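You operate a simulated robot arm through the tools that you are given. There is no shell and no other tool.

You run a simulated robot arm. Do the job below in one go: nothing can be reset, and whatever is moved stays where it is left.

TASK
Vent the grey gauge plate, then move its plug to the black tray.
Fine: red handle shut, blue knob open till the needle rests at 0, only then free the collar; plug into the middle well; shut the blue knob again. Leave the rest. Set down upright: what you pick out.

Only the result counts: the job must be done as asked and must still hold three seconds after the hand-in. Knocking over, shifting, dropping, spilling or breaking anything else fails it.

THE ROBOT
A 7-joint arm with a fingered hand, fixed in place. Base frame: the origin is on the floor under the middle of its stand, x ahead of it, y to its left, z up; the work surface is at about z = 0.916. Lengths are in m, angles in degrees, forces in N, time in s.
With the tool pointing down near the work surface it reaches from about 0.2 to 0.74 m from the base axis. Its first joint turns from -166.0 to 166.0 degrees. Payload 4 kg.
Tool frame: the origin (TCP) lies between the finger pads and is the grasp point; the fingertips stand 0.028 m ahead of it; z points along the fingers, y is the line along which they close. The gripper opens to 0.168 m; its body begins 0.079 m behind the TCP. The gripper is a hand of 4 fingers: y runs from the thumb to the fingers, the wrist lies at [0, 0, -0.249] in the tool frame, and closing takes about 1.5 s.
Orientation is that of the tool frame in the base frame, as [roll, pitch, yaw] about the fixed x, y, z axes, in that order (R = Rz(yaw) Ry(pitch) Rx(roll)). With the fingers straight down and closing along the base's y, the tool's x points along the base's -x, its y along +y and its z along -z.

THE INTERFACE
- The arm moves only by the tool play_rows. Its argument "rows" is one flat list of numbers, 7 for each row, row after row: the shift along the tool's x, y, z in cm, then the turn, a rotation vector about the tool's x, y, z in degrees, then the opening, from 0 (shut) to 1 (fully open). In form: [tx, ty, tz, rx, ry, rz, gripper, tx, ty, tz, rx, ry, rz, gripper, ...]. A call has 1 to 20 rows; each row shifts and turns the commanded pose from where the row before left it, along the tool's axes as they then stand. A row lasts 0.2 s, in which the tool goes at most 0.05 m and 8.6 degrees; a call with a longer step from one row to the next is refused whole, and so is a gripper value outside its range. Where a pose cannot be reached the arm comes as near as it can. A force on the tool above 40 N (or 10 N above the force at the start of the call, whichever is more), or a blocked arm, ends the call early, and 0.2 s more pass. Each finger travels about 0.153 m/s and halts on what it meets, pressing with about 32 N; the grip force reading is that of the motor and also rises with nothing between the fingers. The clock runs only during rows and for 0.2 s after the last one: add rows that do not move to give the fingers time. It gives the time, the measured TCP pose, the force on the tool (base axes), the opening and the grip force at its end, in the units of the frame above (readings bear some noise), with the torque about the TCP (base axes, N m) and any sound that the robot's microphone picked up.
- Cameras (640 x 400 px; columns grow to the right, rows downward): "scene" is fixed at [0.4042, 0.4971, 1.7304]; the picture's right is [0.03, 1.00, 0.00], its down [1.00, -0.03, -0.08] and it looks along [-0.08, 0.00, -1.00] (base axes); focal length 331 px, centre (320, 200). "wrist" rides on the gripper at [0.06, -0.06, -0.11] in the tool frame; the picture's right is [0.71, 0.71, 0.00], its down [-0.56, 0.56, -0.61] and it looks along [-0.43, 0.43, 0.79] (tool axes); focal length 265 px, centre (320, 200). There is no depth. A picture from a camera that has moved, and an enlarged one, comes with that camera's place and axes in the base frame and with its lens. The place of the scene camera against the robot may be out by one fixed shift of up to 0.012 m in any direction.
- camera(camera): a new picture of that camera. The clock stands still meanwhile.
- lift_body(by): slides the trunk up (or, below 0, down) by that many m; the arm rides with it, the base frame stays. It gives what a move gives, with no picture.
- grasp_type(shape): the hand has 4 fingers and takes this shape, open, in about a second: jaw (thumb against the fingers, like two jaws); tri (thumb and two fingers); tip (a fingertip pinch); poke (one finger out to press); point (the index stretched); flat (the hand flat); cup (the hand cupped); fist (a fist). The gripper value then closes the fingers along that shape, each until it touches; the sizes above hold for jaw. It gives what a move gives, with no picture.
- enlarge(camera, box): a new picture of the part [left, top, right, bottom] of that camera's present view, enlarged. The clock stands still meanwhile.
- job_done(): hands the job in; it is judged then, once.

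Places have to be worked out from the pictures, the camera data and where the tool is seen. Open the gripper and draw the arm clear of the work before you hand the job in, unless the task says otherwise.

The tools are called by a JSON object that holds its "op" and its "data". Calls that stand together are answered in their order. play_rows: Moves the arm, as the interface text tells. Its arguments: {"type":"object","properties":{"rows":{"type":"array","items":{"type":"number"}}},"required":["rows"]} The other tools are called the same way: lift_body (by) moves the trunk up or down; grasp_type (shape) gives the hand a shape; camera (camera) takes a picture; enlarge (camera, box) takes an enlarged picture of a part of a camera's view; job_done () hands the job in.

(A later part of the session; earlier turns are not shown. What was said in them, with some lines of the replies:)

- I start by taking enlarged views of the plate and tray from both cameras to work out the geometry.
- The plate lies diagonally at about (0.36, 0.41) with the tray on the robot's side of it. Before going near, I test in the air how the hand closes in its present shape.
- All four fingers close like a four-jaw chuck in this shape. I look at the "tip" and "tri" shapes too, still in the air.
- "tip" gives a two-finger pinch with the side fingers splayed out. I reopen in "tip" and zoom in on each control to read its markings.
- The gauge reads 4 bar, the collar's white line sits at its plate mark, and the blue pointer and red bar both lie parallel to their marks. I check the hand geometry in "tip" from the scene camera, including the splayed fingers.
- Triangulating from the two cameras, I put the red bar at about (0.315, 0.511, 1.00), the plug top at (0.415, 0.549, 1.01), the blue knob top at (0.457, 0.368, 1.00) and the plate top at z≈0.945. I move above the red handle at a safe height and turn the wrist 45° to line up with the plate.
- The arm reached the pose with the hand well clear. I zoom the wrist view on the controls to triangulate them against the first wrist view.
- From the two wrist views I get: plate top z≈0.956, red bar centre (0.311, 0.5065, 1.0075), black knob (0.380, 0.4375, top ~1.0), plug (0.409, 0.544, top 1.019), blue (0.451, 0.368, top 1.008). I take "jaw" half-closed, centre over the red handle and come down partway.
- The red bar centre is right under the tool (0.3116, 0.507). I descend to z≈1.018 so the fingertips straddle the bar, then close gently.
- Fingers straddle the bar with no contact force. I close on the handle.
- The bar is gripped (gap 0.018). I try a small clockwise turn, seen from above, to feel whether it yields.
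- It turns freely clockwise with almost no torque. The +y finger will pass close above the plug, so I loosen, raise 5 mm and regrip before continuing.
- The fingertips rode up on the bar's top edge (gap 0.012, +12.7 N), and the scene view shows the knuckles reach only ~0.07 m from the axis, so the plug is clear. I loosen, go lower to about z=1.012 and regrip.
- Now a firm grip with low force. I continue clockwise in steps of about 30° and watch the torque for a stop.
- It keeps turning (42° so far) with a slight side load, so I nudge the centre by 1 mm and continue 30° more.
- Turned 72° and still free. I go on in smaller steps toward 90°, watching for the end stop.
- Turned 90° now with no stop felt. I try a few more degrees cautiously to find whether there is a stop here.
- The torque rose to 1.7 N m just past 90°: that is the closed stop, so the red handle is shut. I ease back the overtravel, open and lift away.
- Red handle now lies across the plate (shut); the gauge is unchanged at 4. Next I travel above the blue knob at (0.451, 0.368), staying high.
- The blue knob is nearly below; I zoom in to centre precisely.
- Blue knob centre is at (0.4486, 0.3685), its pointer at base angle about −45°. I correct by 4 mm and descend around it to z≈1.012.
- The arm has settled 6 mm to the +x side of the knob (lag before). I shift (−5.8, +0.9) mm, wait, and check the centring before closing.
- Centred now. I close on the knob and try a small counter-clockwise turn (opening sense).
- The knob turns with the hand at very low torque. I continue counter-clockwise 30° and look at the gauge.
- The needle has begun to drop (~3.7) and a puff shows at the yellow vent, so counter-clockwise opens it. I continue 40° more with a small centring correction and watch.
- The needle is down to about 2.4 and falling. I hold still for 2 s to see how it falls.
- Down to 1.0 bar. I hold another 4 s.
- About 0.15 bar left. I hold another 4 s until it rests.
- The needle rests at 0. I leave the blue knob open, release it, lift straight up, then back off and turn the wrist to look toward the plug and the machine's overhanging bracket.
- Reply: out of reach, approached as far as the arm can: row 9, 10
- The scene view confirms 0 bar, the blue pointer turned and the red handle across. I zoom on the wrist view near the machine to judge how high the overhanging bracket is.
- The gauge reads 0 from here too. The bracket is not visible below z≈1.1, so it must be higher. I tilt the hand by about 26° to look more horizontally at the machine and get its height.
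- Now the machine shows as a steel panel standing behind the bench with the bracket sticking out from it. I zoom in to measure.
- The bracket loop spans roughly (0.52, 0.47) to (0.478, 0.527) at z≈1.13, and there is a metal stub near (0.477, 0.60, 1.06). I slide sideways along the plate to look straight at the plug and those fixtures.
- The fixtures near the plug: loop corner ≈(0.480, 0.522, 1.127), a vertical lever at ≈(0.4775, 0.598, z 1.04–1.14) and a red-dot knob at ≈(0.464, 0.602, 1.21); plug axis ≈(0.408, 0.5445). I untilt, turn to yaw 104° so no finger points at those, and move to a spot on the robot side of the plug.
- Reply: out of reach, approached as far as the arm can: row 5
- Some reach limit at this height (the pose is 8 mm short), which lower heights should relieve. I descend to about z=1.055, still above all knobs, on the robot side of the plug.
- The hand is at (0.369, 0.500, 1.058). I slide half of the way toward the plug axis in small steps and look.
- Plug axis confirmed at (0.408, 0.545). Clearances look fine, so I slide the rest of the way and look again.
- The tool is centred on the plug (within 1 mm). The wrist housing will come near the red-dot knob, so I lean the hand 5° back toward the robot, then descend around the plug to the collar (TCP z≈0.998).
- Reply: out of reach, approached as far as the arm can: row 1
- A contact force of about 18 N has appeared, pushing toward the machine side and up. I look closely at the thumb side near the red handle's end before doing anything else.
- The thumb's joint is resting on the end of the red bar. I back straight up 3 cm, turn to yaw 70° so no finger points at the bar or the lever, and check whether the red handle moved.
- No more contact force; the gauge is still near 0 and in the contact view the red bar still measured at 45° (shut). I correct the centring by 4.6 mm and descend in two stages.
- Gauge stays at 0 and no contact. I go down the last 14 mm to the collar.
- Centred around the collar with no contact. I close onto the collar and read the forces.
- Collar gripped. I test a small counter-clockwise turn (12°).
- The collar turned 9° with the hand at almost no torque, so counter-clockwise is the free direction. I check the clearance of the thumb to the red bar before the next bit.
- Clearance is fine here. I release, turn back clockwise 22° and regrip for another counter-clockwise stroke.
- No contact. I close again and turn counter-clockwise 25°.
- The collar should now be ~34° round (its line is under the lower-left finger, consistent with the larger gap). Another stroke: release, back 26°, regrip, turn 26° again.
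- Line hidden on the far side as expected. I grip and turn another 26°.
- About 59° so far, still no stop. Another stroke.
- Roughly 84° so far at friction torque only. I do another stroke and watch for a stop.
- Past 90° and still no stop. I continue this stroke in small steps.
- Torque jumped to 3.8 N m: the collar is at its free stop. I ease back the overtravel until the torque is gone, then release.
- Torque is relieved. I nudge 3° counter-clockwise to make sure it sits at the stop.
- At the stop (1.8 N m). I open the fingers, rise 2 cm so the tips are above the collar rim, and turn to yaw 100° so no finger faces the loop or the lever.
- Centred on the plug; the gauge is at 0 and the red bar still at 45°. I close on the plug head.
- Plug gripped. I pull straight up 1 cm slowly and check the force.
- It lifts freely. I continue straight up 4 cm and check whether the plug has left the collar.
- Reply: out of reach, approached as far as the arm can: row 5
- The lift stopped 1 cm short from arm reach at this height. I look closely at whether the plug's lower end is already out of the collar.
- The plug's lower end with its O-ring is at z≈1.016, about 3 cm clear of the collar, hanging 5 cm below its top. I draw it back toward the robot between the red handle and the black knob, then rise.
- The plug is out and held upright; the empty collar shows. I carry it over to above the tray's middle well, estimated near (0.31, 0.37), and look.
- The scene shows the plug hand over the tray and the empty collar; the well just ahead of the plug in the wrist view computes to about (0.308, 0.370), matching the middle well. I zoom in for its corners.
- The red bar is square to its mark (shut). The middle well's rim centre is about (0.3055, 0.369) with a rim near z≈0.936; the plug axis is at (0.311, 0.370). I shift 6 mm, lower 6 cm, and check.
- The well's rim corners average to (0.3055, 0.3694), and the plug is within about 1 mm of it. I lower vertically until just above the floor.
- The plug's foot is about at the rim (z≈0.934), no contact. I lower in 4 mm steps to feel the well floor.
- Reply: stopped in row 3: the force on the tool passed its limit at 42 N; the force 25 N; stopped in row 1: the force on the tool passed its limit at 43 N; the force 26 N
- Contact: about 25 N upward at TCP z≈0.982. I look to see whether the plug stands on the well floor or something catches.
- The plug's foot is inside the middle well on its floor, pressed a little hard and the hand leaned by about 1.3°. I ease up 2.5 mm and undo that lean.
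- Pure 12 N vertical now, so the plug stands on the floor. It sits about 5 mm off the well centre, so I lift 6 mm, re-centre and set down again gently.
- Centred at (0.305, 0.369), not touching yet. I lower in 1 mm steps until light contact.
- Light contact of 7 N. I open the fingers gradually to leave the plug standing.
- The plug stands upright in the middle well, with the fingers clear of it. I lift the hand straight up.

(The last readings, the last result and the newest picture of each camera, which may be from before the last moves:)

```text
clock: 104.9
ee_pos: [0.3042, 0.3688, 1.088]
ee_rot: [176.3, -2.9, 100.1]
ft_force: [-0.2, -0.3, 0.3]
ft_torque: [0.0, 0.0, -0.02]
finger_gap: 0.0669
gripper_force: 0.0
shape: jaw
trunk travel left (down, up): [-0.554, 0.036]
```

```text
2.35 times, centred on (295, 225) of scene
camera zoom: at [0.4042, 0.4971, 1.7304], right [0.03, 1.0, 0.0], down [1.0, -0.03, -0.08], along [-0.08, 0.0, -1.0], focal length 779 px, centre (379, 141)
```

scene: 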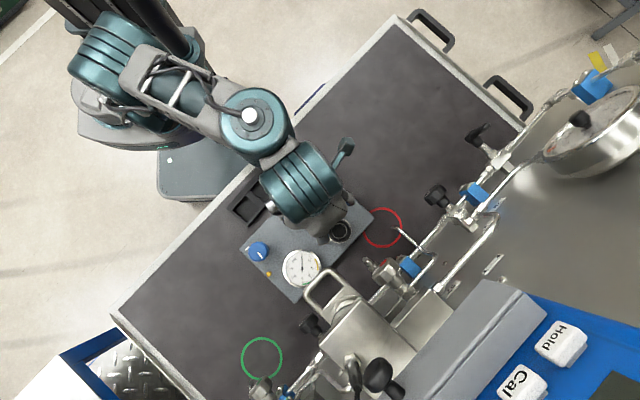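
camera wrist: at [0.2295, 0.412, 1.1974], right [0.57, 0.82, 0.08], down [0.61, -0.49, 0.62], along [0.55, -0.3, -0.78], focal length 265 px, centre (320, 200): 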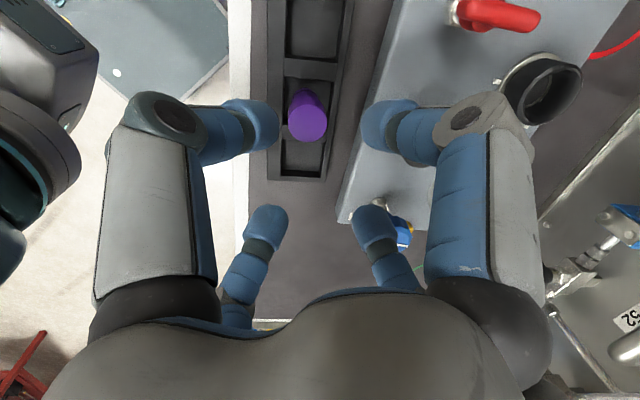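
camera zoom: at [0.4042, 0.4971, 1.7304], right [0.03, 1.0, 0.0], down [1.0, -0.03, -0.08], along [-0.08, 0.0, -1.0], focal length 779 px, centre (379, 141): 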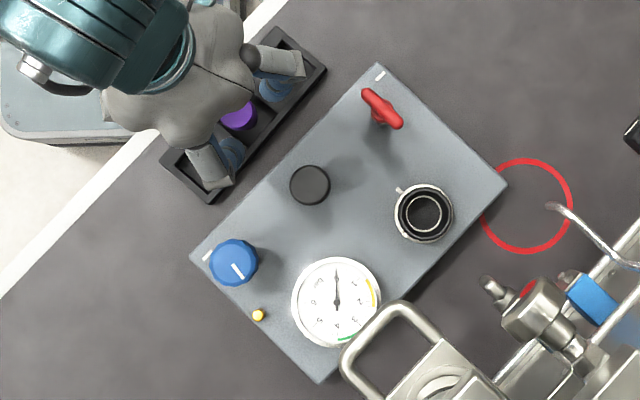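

The plug stands alone in the middle well; the gauge is at 0. Now I level the hand, turn to yaw 125° and move above the blue knob to shut it.

{"op": "play_rows", "data": {"rows": [0, 0, -1.0, 3.7, -2.9, 0, 0.42, 0, 0, 0, 0, 0, -8.3, 0.42, 0, 0, 0, 0, 0, -8.3, 0.42, 0, 0, 0, 0, 0, -8.3, 0.42, -2.1, 2.89, 0, 0, 0, 0, 0.42, -2.1, 2.89, 0, 0, 0, 0, 0.42, -2.1, 2.89, 0, 0, 0, 0, 0.42, -2.1, 2.89, 0, 0, 0, 0, 0.42, 0, 0, 0, 0, 0, 0, 0.42, 0, 0, 0, 0, 0, 0, 0.42, 0, 0, 0, 0, 0, 0, 0.42]}}

{"op": "camera", "data": {"camera": "wrist"}}

{"op": "enlarge", "data": {"camera": "scene", "box": [210, 140, 380, 310]}}

```text
clock: 107.3
ee_pos: [0.4443, 0.3656, 1.0957]
ee_rot: [179.9, 0.0, 124.9]
ft_force: [-0.1, -0.3, 0.7]
ft_torque: [-0.04, 0.02, -0.04]
finger_gap: 0.0701
gripper_force: 0.1
shape: jaw
trunk travel left (down, up): [-0.554, 0.036]
```

```text
taken
camera wrist: at [0.3613, 0.3809, 1.2071], right [0.17, 0.98, 0.0], down [0.78, -0.14, 0.61], along [0.6, -0.11, -0.79], focal length 265 px, centre (320, 200)
```

wrist: 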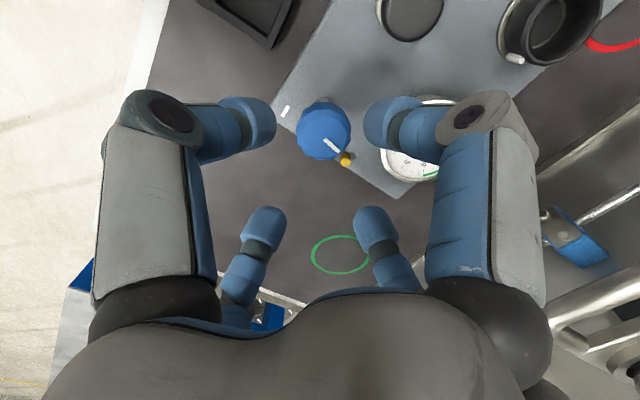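

```text
2.35 times, centred on (295, 225) of scene
camera zoom: at [0.4042, 0.4971, 1.7304], right [0.03, 1.0, 0.0], down [1.0, -0.03, -0.08], along [-0.08, 0.0, -1.0], focal length 779 px, centre (379, 141)
```

zoom: 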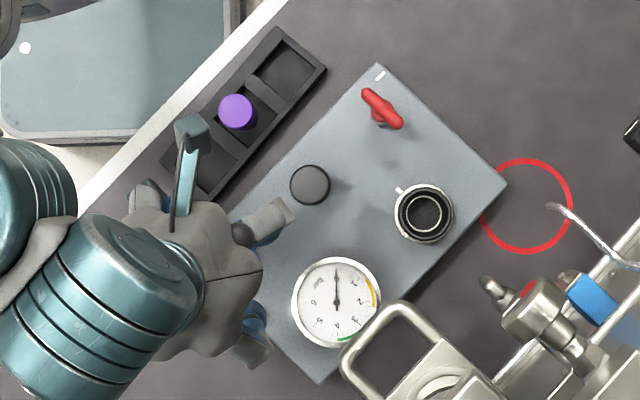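

The blue knob is at (0.4486, 0.368); I correct 4 mm and descend around it as before, then check centring.

{"op": "play_rows", "data": {"rows": [-0.06, 0.41, 0, 0, 0, 0, 0.42, 0, 0, 3, 0, 0, 0, 0.42, 0, 0, 2.7, 0, 0, 0, 0.42, 0, 0, 1.7, 0, 0, 0, 0.42, 0, 0, 1.0, 0, 0, 0, 0.42, 0, 0, 0, 0, 0, 0, 0.42, 0, 0, 0, 0, 0, 0, 0.42]}}

{"op": "camera", "data": {"camera": "wrist"}}

```text
clock: 108.9
ee_pos: [0.449, 0.3673, 1.0127]
ee_rot: [179.9, 0.0, 124.9]
ft_force: [0.4, 0.4, -0.3]
ft_torque: [-0.02, -0.02, 0.01]
finger_gap: 0.0704
gripper_force: 0.1
shape: jaw
trunk travel left (down, up): [-0.554, 0.036]
```

```text
taken
camera wrist: at [0.3663, 0.3831, 1.1236], right [0.17, 0.98, 0.0], down [0.78, -0.14, 0.61], along [0.6, -0.11, -0.79], focal length 265 px, centre (320, 200)
```

wrist: 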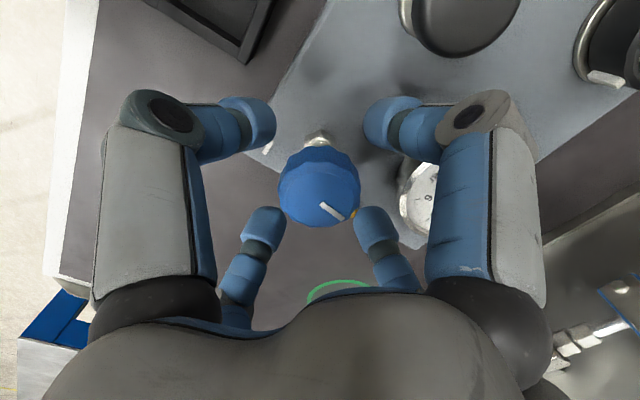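

Centred, and the pointer sits just where I left it. I close and turn clockwise in steps toward the closed stop.

{"op": "play_rows", "data": {"rows": [-0.02, -0.1, 0, 0, 0, 0, 0.3, 0, 0, 0, 0, 0, 0, 0.15, 0, 0, 0, 0, 0, 0, 0.15, 0, 0, 0, 0, 0, 0, 0.15, 0, 0, 0, 0, 0, 5, 0.15, 0, 0, 0, 0, 0, 5, 0.15, 0, 0, 0, 0, 0, 5, 0.15, 0, 0, 0, 0, 0, 5, 0.15, 0, 0, 0, 0, 0, 5, 0.15, 0, 0, 0, 0, 0, 5, 0.15, 0, 0, 0, 0, 0, 5, 0.15, 0, 0, 0, 0, 0, 5, 0.15]}}

{"op": "camera", "data": {"camera": "wrist"}}

```text
clock: 111.5
ee_pos: [0.4513, 0.3657, 1.0109]
ee_rot: [-179.8, 0.3, 84.7]
ft_force: [2.1, -5.4, 1.2]
ft_torque: [-0.02, 0.02, 0.07]
finger_gap: 0.0302
gripper_force: 32.0
shape: jaw
trunk travel left (down, up): [-0.554, 0.036]
```

```text
taken
camera wrist: at [0.3985, 0.4331, 1.1218], right [0.77, 0.64, 0.0], down [0.51, -0.6, 0.61], along [0.39, -0.47, -0.79], focal length 265 px, centre (320, 200)
```

wrist: 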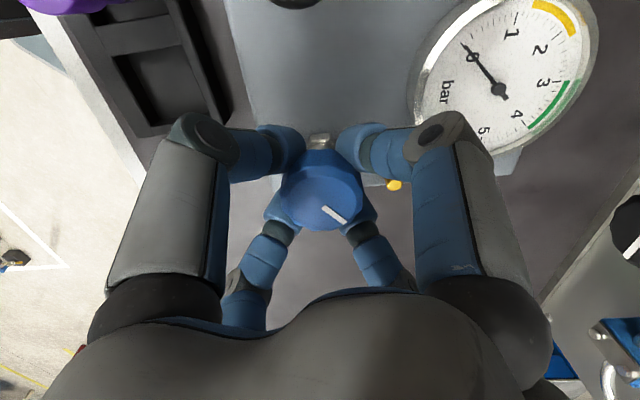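

Turned 40° with the gauge still at 0. I continue 33° more.

{"op": "play_rows", "data": {"rows": [0, 0, 0, 0, 0, 5, 0.15, 0, 0, 0, 0, 0, 5, 0.15, 0, 0, 0, 0, 0, 5, 0.15, 0, 0, 0, 0, 0, 5, 0.15, 0, 0, 0, 0, 0, 5, 0.15, 0, 0, 0, 0, 0, 4, 0.15, 0, 0, 0, 0, 0, 4, 0.15, 0, 0, 0, 0, 0, 0, 0.15]}}

{"op": "camera", "data": {"camera": "wrist"}}

```text
clock: 113.3
ee_pos: [0.4502, 0.3663, 1.0114]
ee_rot: [-179.9, 0.3, 52.0]
ft_force: [0.7, -6.0, 0.0]
ft_torque: [-0.05, -0.07, 0.01]
finger_gap: 0.0304
gripper_force: 31.3
shape: jaw
trunk travel left (down, up): [-0.554, 0.036]
```

```text
taken
camera wrist: at [0.4421, 0.4526, 1.1221], right [0.99, 0.12, 0.0], down [0.1, -0.78, 0.62], along [0.07, -0.61, -0.79], focal length 265 px, centre (320, 200)
```

wrist: 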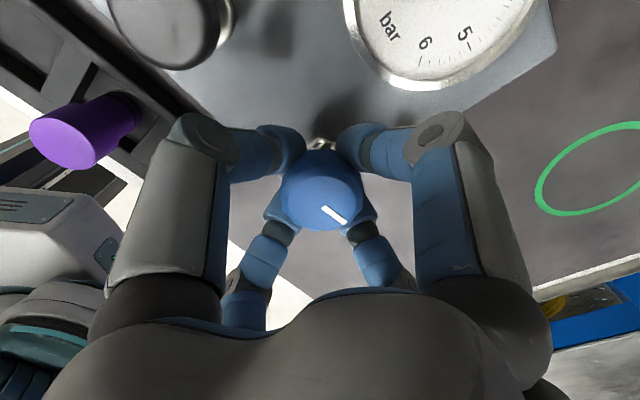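

Still free at yaw 52°. I go on in 2.5° steps expecting the closed stop near yaw 43°.

{"op": "play_rows", "data": {"rows": [0, 0, 0, 0, 0, 2.5, 0.15, 0, 0, 0, 0, 0, 2.5, 0.15, 0, 0, 0, 0, 0, 2.5, 0.15, 0, 0, 0, 0, 0, 2.5, 0.15, 0, 0, 0, 0, 0, 0, 0.15]}}

```text
clock: 114.5
ee_pos: [0.4515, 0.3671, 1.0108]
ee_rot: [-179.9, 0.3, 42.0]
ft_force: [-0.8, -4.5, -0.4]
ft_torque: [0.02, 0.01, 0.81]
finger_gap: 0.0302
gripper_force: 30.9
shape: jaw
trunk travel left (down, up): [-0.554, 0.036]
```

Torque 0.8 N m: the closed stop. I push 2° more to make sure it is fully shut.

{"op": "play_rows", "data": {"rows": [0, 0, 0, 0, 0, 2, 0.15, 0, 0, 0, 0, 0, 0, 0.15]}}

{"op": "camera", "data": {"camera": "wrist"}}

```text
clock: 115.1
ee_pos: [0.4507, 0.3678, 1.0107]
ee_rot: [-179.9, 0.3, 40.1]
ft_force: [-1.6, -4.4, 0.5]
ft_torque: [-0.05, 0.01, 1.41]
finger_gap: 0.0303
gripper_force: 31.5
shape: jaw
trunk travel left (down, up): [-0.554, 0.036]
```

```text
taken
camera wrist: at [0.4592, 0.453, 1.1212], right [1.0, -0.09, 0.0], down [-0.07, -0.78, 0.62], along [-0.06, -0.61, -0.79], focal length 265 px, centre (320, 200)
```

wrist: 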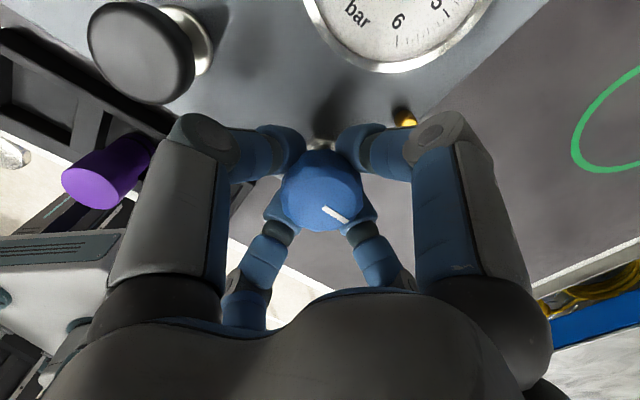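

Firmly shut (1.4 N m). I ease off 3°, open the fingers, and lift straight up.

{"op": "play_rows", "data": {"rows": [0, 0, 0, 0, 0, -1.5, 0.15, 0, 0, 0, 0, 0, -1.5, 0.15, 0, 0, 0, 0, 0, 0, 0.15, 0, 0, 0, 0, 0, 0, 0.42, 0, 0, 0, 0, 0, 0, 0.42, 0, 0, 0, 0, 0, 0, 0.42, 0, 0, -2, 0, 0, 0, 0.42, 0, 0, -3, 0, 0, 0, 0.42, 0, 0, -4, 0, 0, 0, 0.42, 0, 0, -4, 0, 0, 0, 0.42, 0, 0, -2, 0, 0, 0, 0.42, 0, 0, 0, 0, 0, 0, 0.42]}}

{"op": "camera", "data": {"camera": "wrist"}}

{"op": "enlarge", "data": {"camera": "scene", "box": [210, 140, 380, 310]}}

```text
clock: 117.7
ee_pos: [0.4521, 0.3669, 1.1638]
ee_rot: [180.0, 0.0, 42.8]
ft_force: [-0.1, 1.9, -0.4]
ft_torque: [0.02, 0.02, 0.0]
finger_gap: 0.0704
gripper_force: 0.0
shape: jaw
trunk travel left (down, up): [-0.554, 0.036]
```

```text
taken
camera wrist: at [0.4557, 0.4528, 1.2741], right [1.0, -0.04, 0.0], down [-0.03, -0.79, 0.61], along [-0.02, -0.61, -0.79], focal length 265 px, centre (320, 200)
```

wrist: 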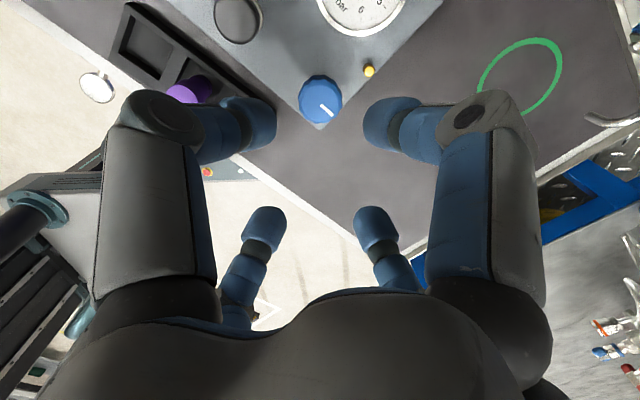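

```text
2.35 times, centred on (295, 225) of scene
camera zoom: at [0.4042, 0.4971, 1.7304], right [0.03, 1.0, 0.0], down [1.0, -0.03, -0.08], along [-0.08, 0.0, -1.0], focal length 779 px, centre (379, 141)
```

zoom: 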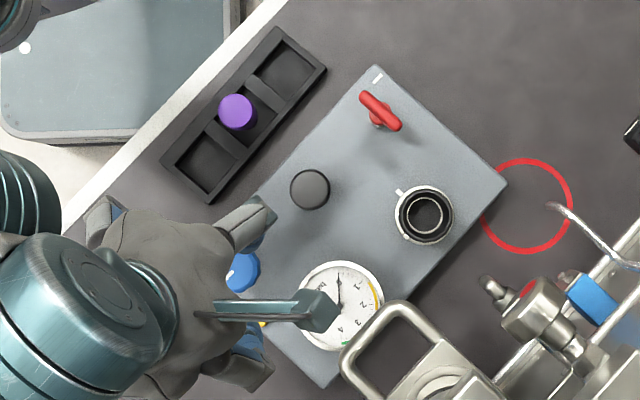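

The hand is clear. I compare the plate position with the first picture using the same zoom, to make sure nothing shifted.

{"op": "enlarge", "data": {"camera": "scene", "box": [220, 140, 420, 310]}}

```text
2.35 times, centred on (320, 225) of scene
camera zoom: at [0.4042, 0.4971, 1.7304], right [0.03, 1.0, 0.0], down [1.0, -0.03, -0.08], along [-0.08, 0.0, -1.0], focal length 779 px, centre (320, 141)
```

zoom: 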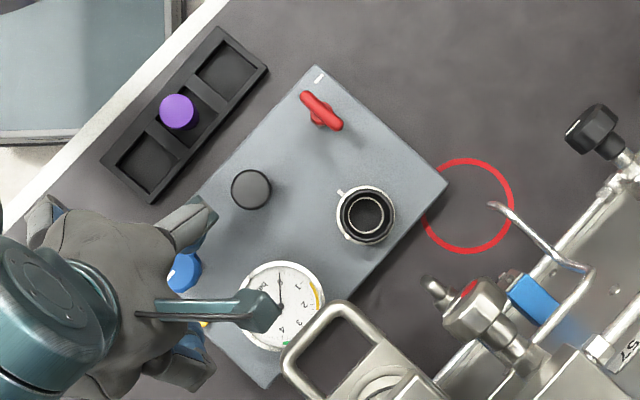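

Tray, plug and red handle are where they should be and the gauge is at 0. The plate seems turned by only about 1° (a few mm) from gripping the knob. I open the gripper and withdraw toward the robot, high above the work.

{"op": "play_rows", "data": {"rows": [0, 0, -2, 0, 0, 0, 0.42, -3.5, -2.4, -0.7, 0, 0, 0, 0.42, -3.5, -2.4, -0.7, 0, 0, 0, 0.42, -3.5, -2.4, -0.7, 0, 0, 0, 0.6, -3.5, -2.4, -0.7, 0, 0, 0, 0.8, -3.5, -2.4, -0.7, 0, 0, 0, 1, -3.5, -2.4, -0.7, 0, 0, 0, 1, 0, 0, 0, 0, 0, 0, 1, 0, 0, 0, 0, 0, 0, 1]}}

{"op": "enlarge", "data": {"camera": "scene", "box": [220, 140, 420, 310]}}

{"op": "camera", "data": {"camera": "scene"}}

```text
clock: 119.7
ee_pos: [0.1969, 0.3246, 1.2297]
ee_rot: [180.0, 0.1, 42.9]
ft_force: [0.0, 0.1, 0.3]
ft_torque: [0.01, 0.02, 0.01]
finger_gap: 0.1681
gripper_force: 0.0
shape: jaw
trunk travel left (down, up): [-0.554, 0.036]
```

```text
2.35 times, centred on (320, 225) of scene
camera zoom: at [0.4042, 0.4971, 1.7304], right [0.03, 1.0, 0.0], down [1.0, -0.03, -0.08], along [-0.08, 0.0, -1.0], focal length 779 px, centre (320, 141)
```

zoom: 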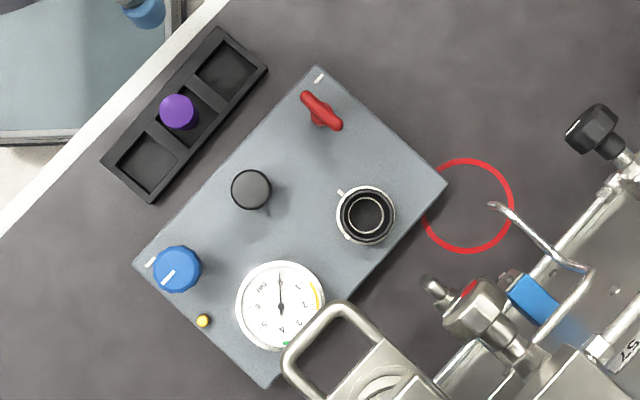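

```text
taken
```

scene: 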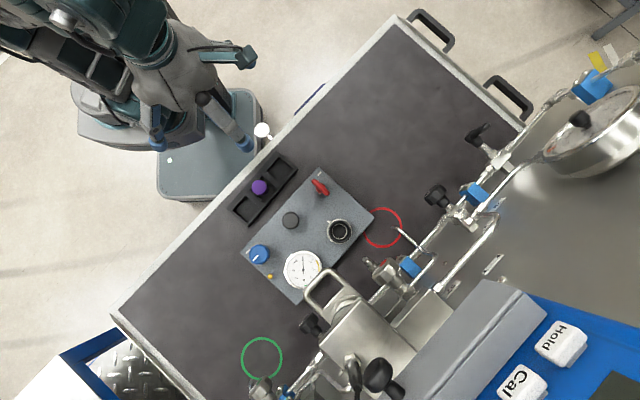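

Everything looks settled and the blue pointer is back parallel to its mark. I let 2 s pass and check the gauge, knob and plug closely.

{"op": "play_rows", "data": {"rows": [0, 0, 0, 0, 0, 0, 1, 0, 0, 0, 0, 0, 0, 1, 0, 0, 0, 0, 0, 0, 1, 0, 0, 0, 0, 0, 0, 1, 0, 0, 0, 0, 0, 0, 1, 0, 0, 0, 0, 0, 0, 1, 0, 0, 0, 0, 0, 0, 1, 0, 0, 0, 0, 0, 0, 1, 0, 0, 0, 0, 0, 0, 1, 0, 0, 0, 0, 0, 0, 1]}}

{"op": "enlarge", "data": {"camera": "scene", "box": [235, 200, 345, 300]}}

{"op": "enlarge", "data": {"camera": "scene", "box": [225, 145, 305, 225]}}

{"op": "enlarge", "data": {"camera": "scene", "box": [290, 160, 370, 260]}}

```text
clock: 121.9
ee_pos: [0.198, 0.3258, 1.2295]
ee_rot: [179.9, 0.0, 42.9]
ft_force: [-0.4, -0.3, 0.5]
ft_torque: [-0.01, -0.02, 0.01]
finger_gap: 0.1682
gripper_force: 0.0
shape: jaw
trunk travel left (down, up): [-0.554, 0.036]
```

```text
4.00 times, centred on (290, 250) of scene
camera zoom: at [0.4042, 0.4971, 1.7304], right [0.03, 1.0, 0.0], down [1.0, -0.03, -0.08], along [-0.08, 0.0, -1.0], focal length 1324 px, centre (440, 0)
```

zoom: 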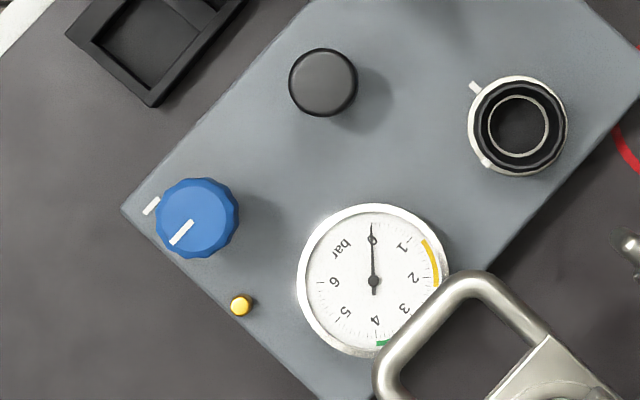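

```text
5.00 times, centred on (265, 185) of scene
camera zoom: at [0.4042, 0.4971, 1.7304], right [0.03, 1.0, 0.0], down [1.0, -0.03, -0.08], along [-0.08, 0.0, -1.0], focal length 1655 px, centre (595, 275)
```

zoom: 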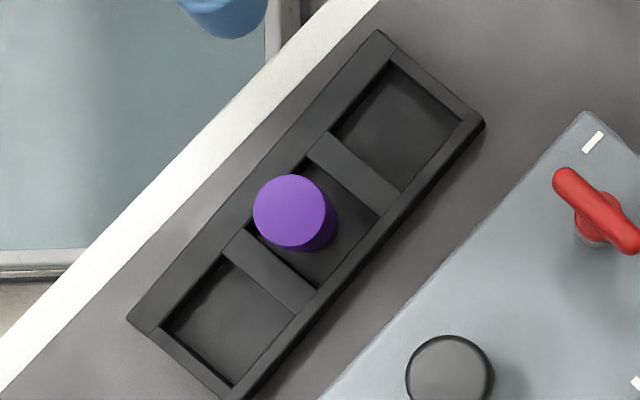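

```text
4.00 times, centred on (330, 210) of scene
camera zoom: at [0.4042, 0.4971, 1.7304], right [0.03, 1.0, 0.0], down [1.0, -0.03, -0.08], along [-0.08, 0.0, -1.0], focal length 1324 px, centre (280, 160)
```

zoom: 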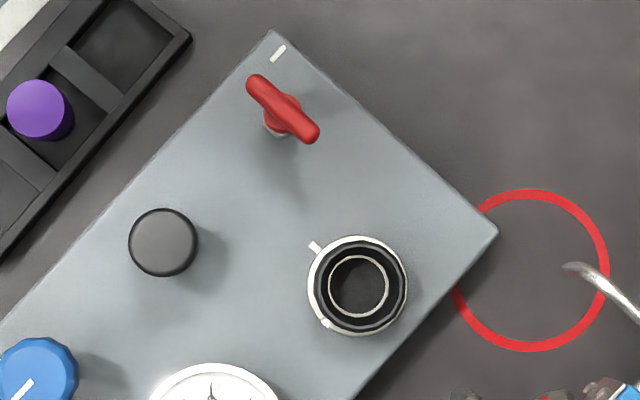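

The gauge rests at 0, and the red handle is across its mark (shut). The collar line is a quarter turn from its mark (free). The plug stands upright in the middle well, the blue knob is shut, and the open hand is clear. I hand the job in.

{"op": "job_done", "data": {}}

```text
The job is handed in.
```

The plate is vented, the plug stands upright in the tray's middle well, and I have handed the job in. I don't have the judging result.

- **Venting:** I shut the red handle first, turning it clockwise about 90° to its stop. I then opened the blue knob until the needle rested at 0; it started at 4 bar.
- **Plug:** Only then did I turn the collar about a quarter turn counter-clockwise to its stop, which freed the plug. I lifted the plug straight out and set it down in the middle well.
- **Blue knob:** I turned it back clockwise to its closed stop. About 2 s after I drew the arm away, the gauge still read 0.

**Things that went less than cleanly:**
- **Gauge plate moved:** It turned by about 1°, roughly 4–5 mm at the blue knob, when I gripped the knob to shut it. I left it there rather than push it back.
- **Red handle touched:** On my first approach to the collar, the hand leaned on the end of the red bar with up to about 18 N. Later pictures show the bar still across its mark, so it is still shut.

The tray did not move, and I saw no contact with the machine behind the bench. I ended with the gripper open and the arm clear of the work.
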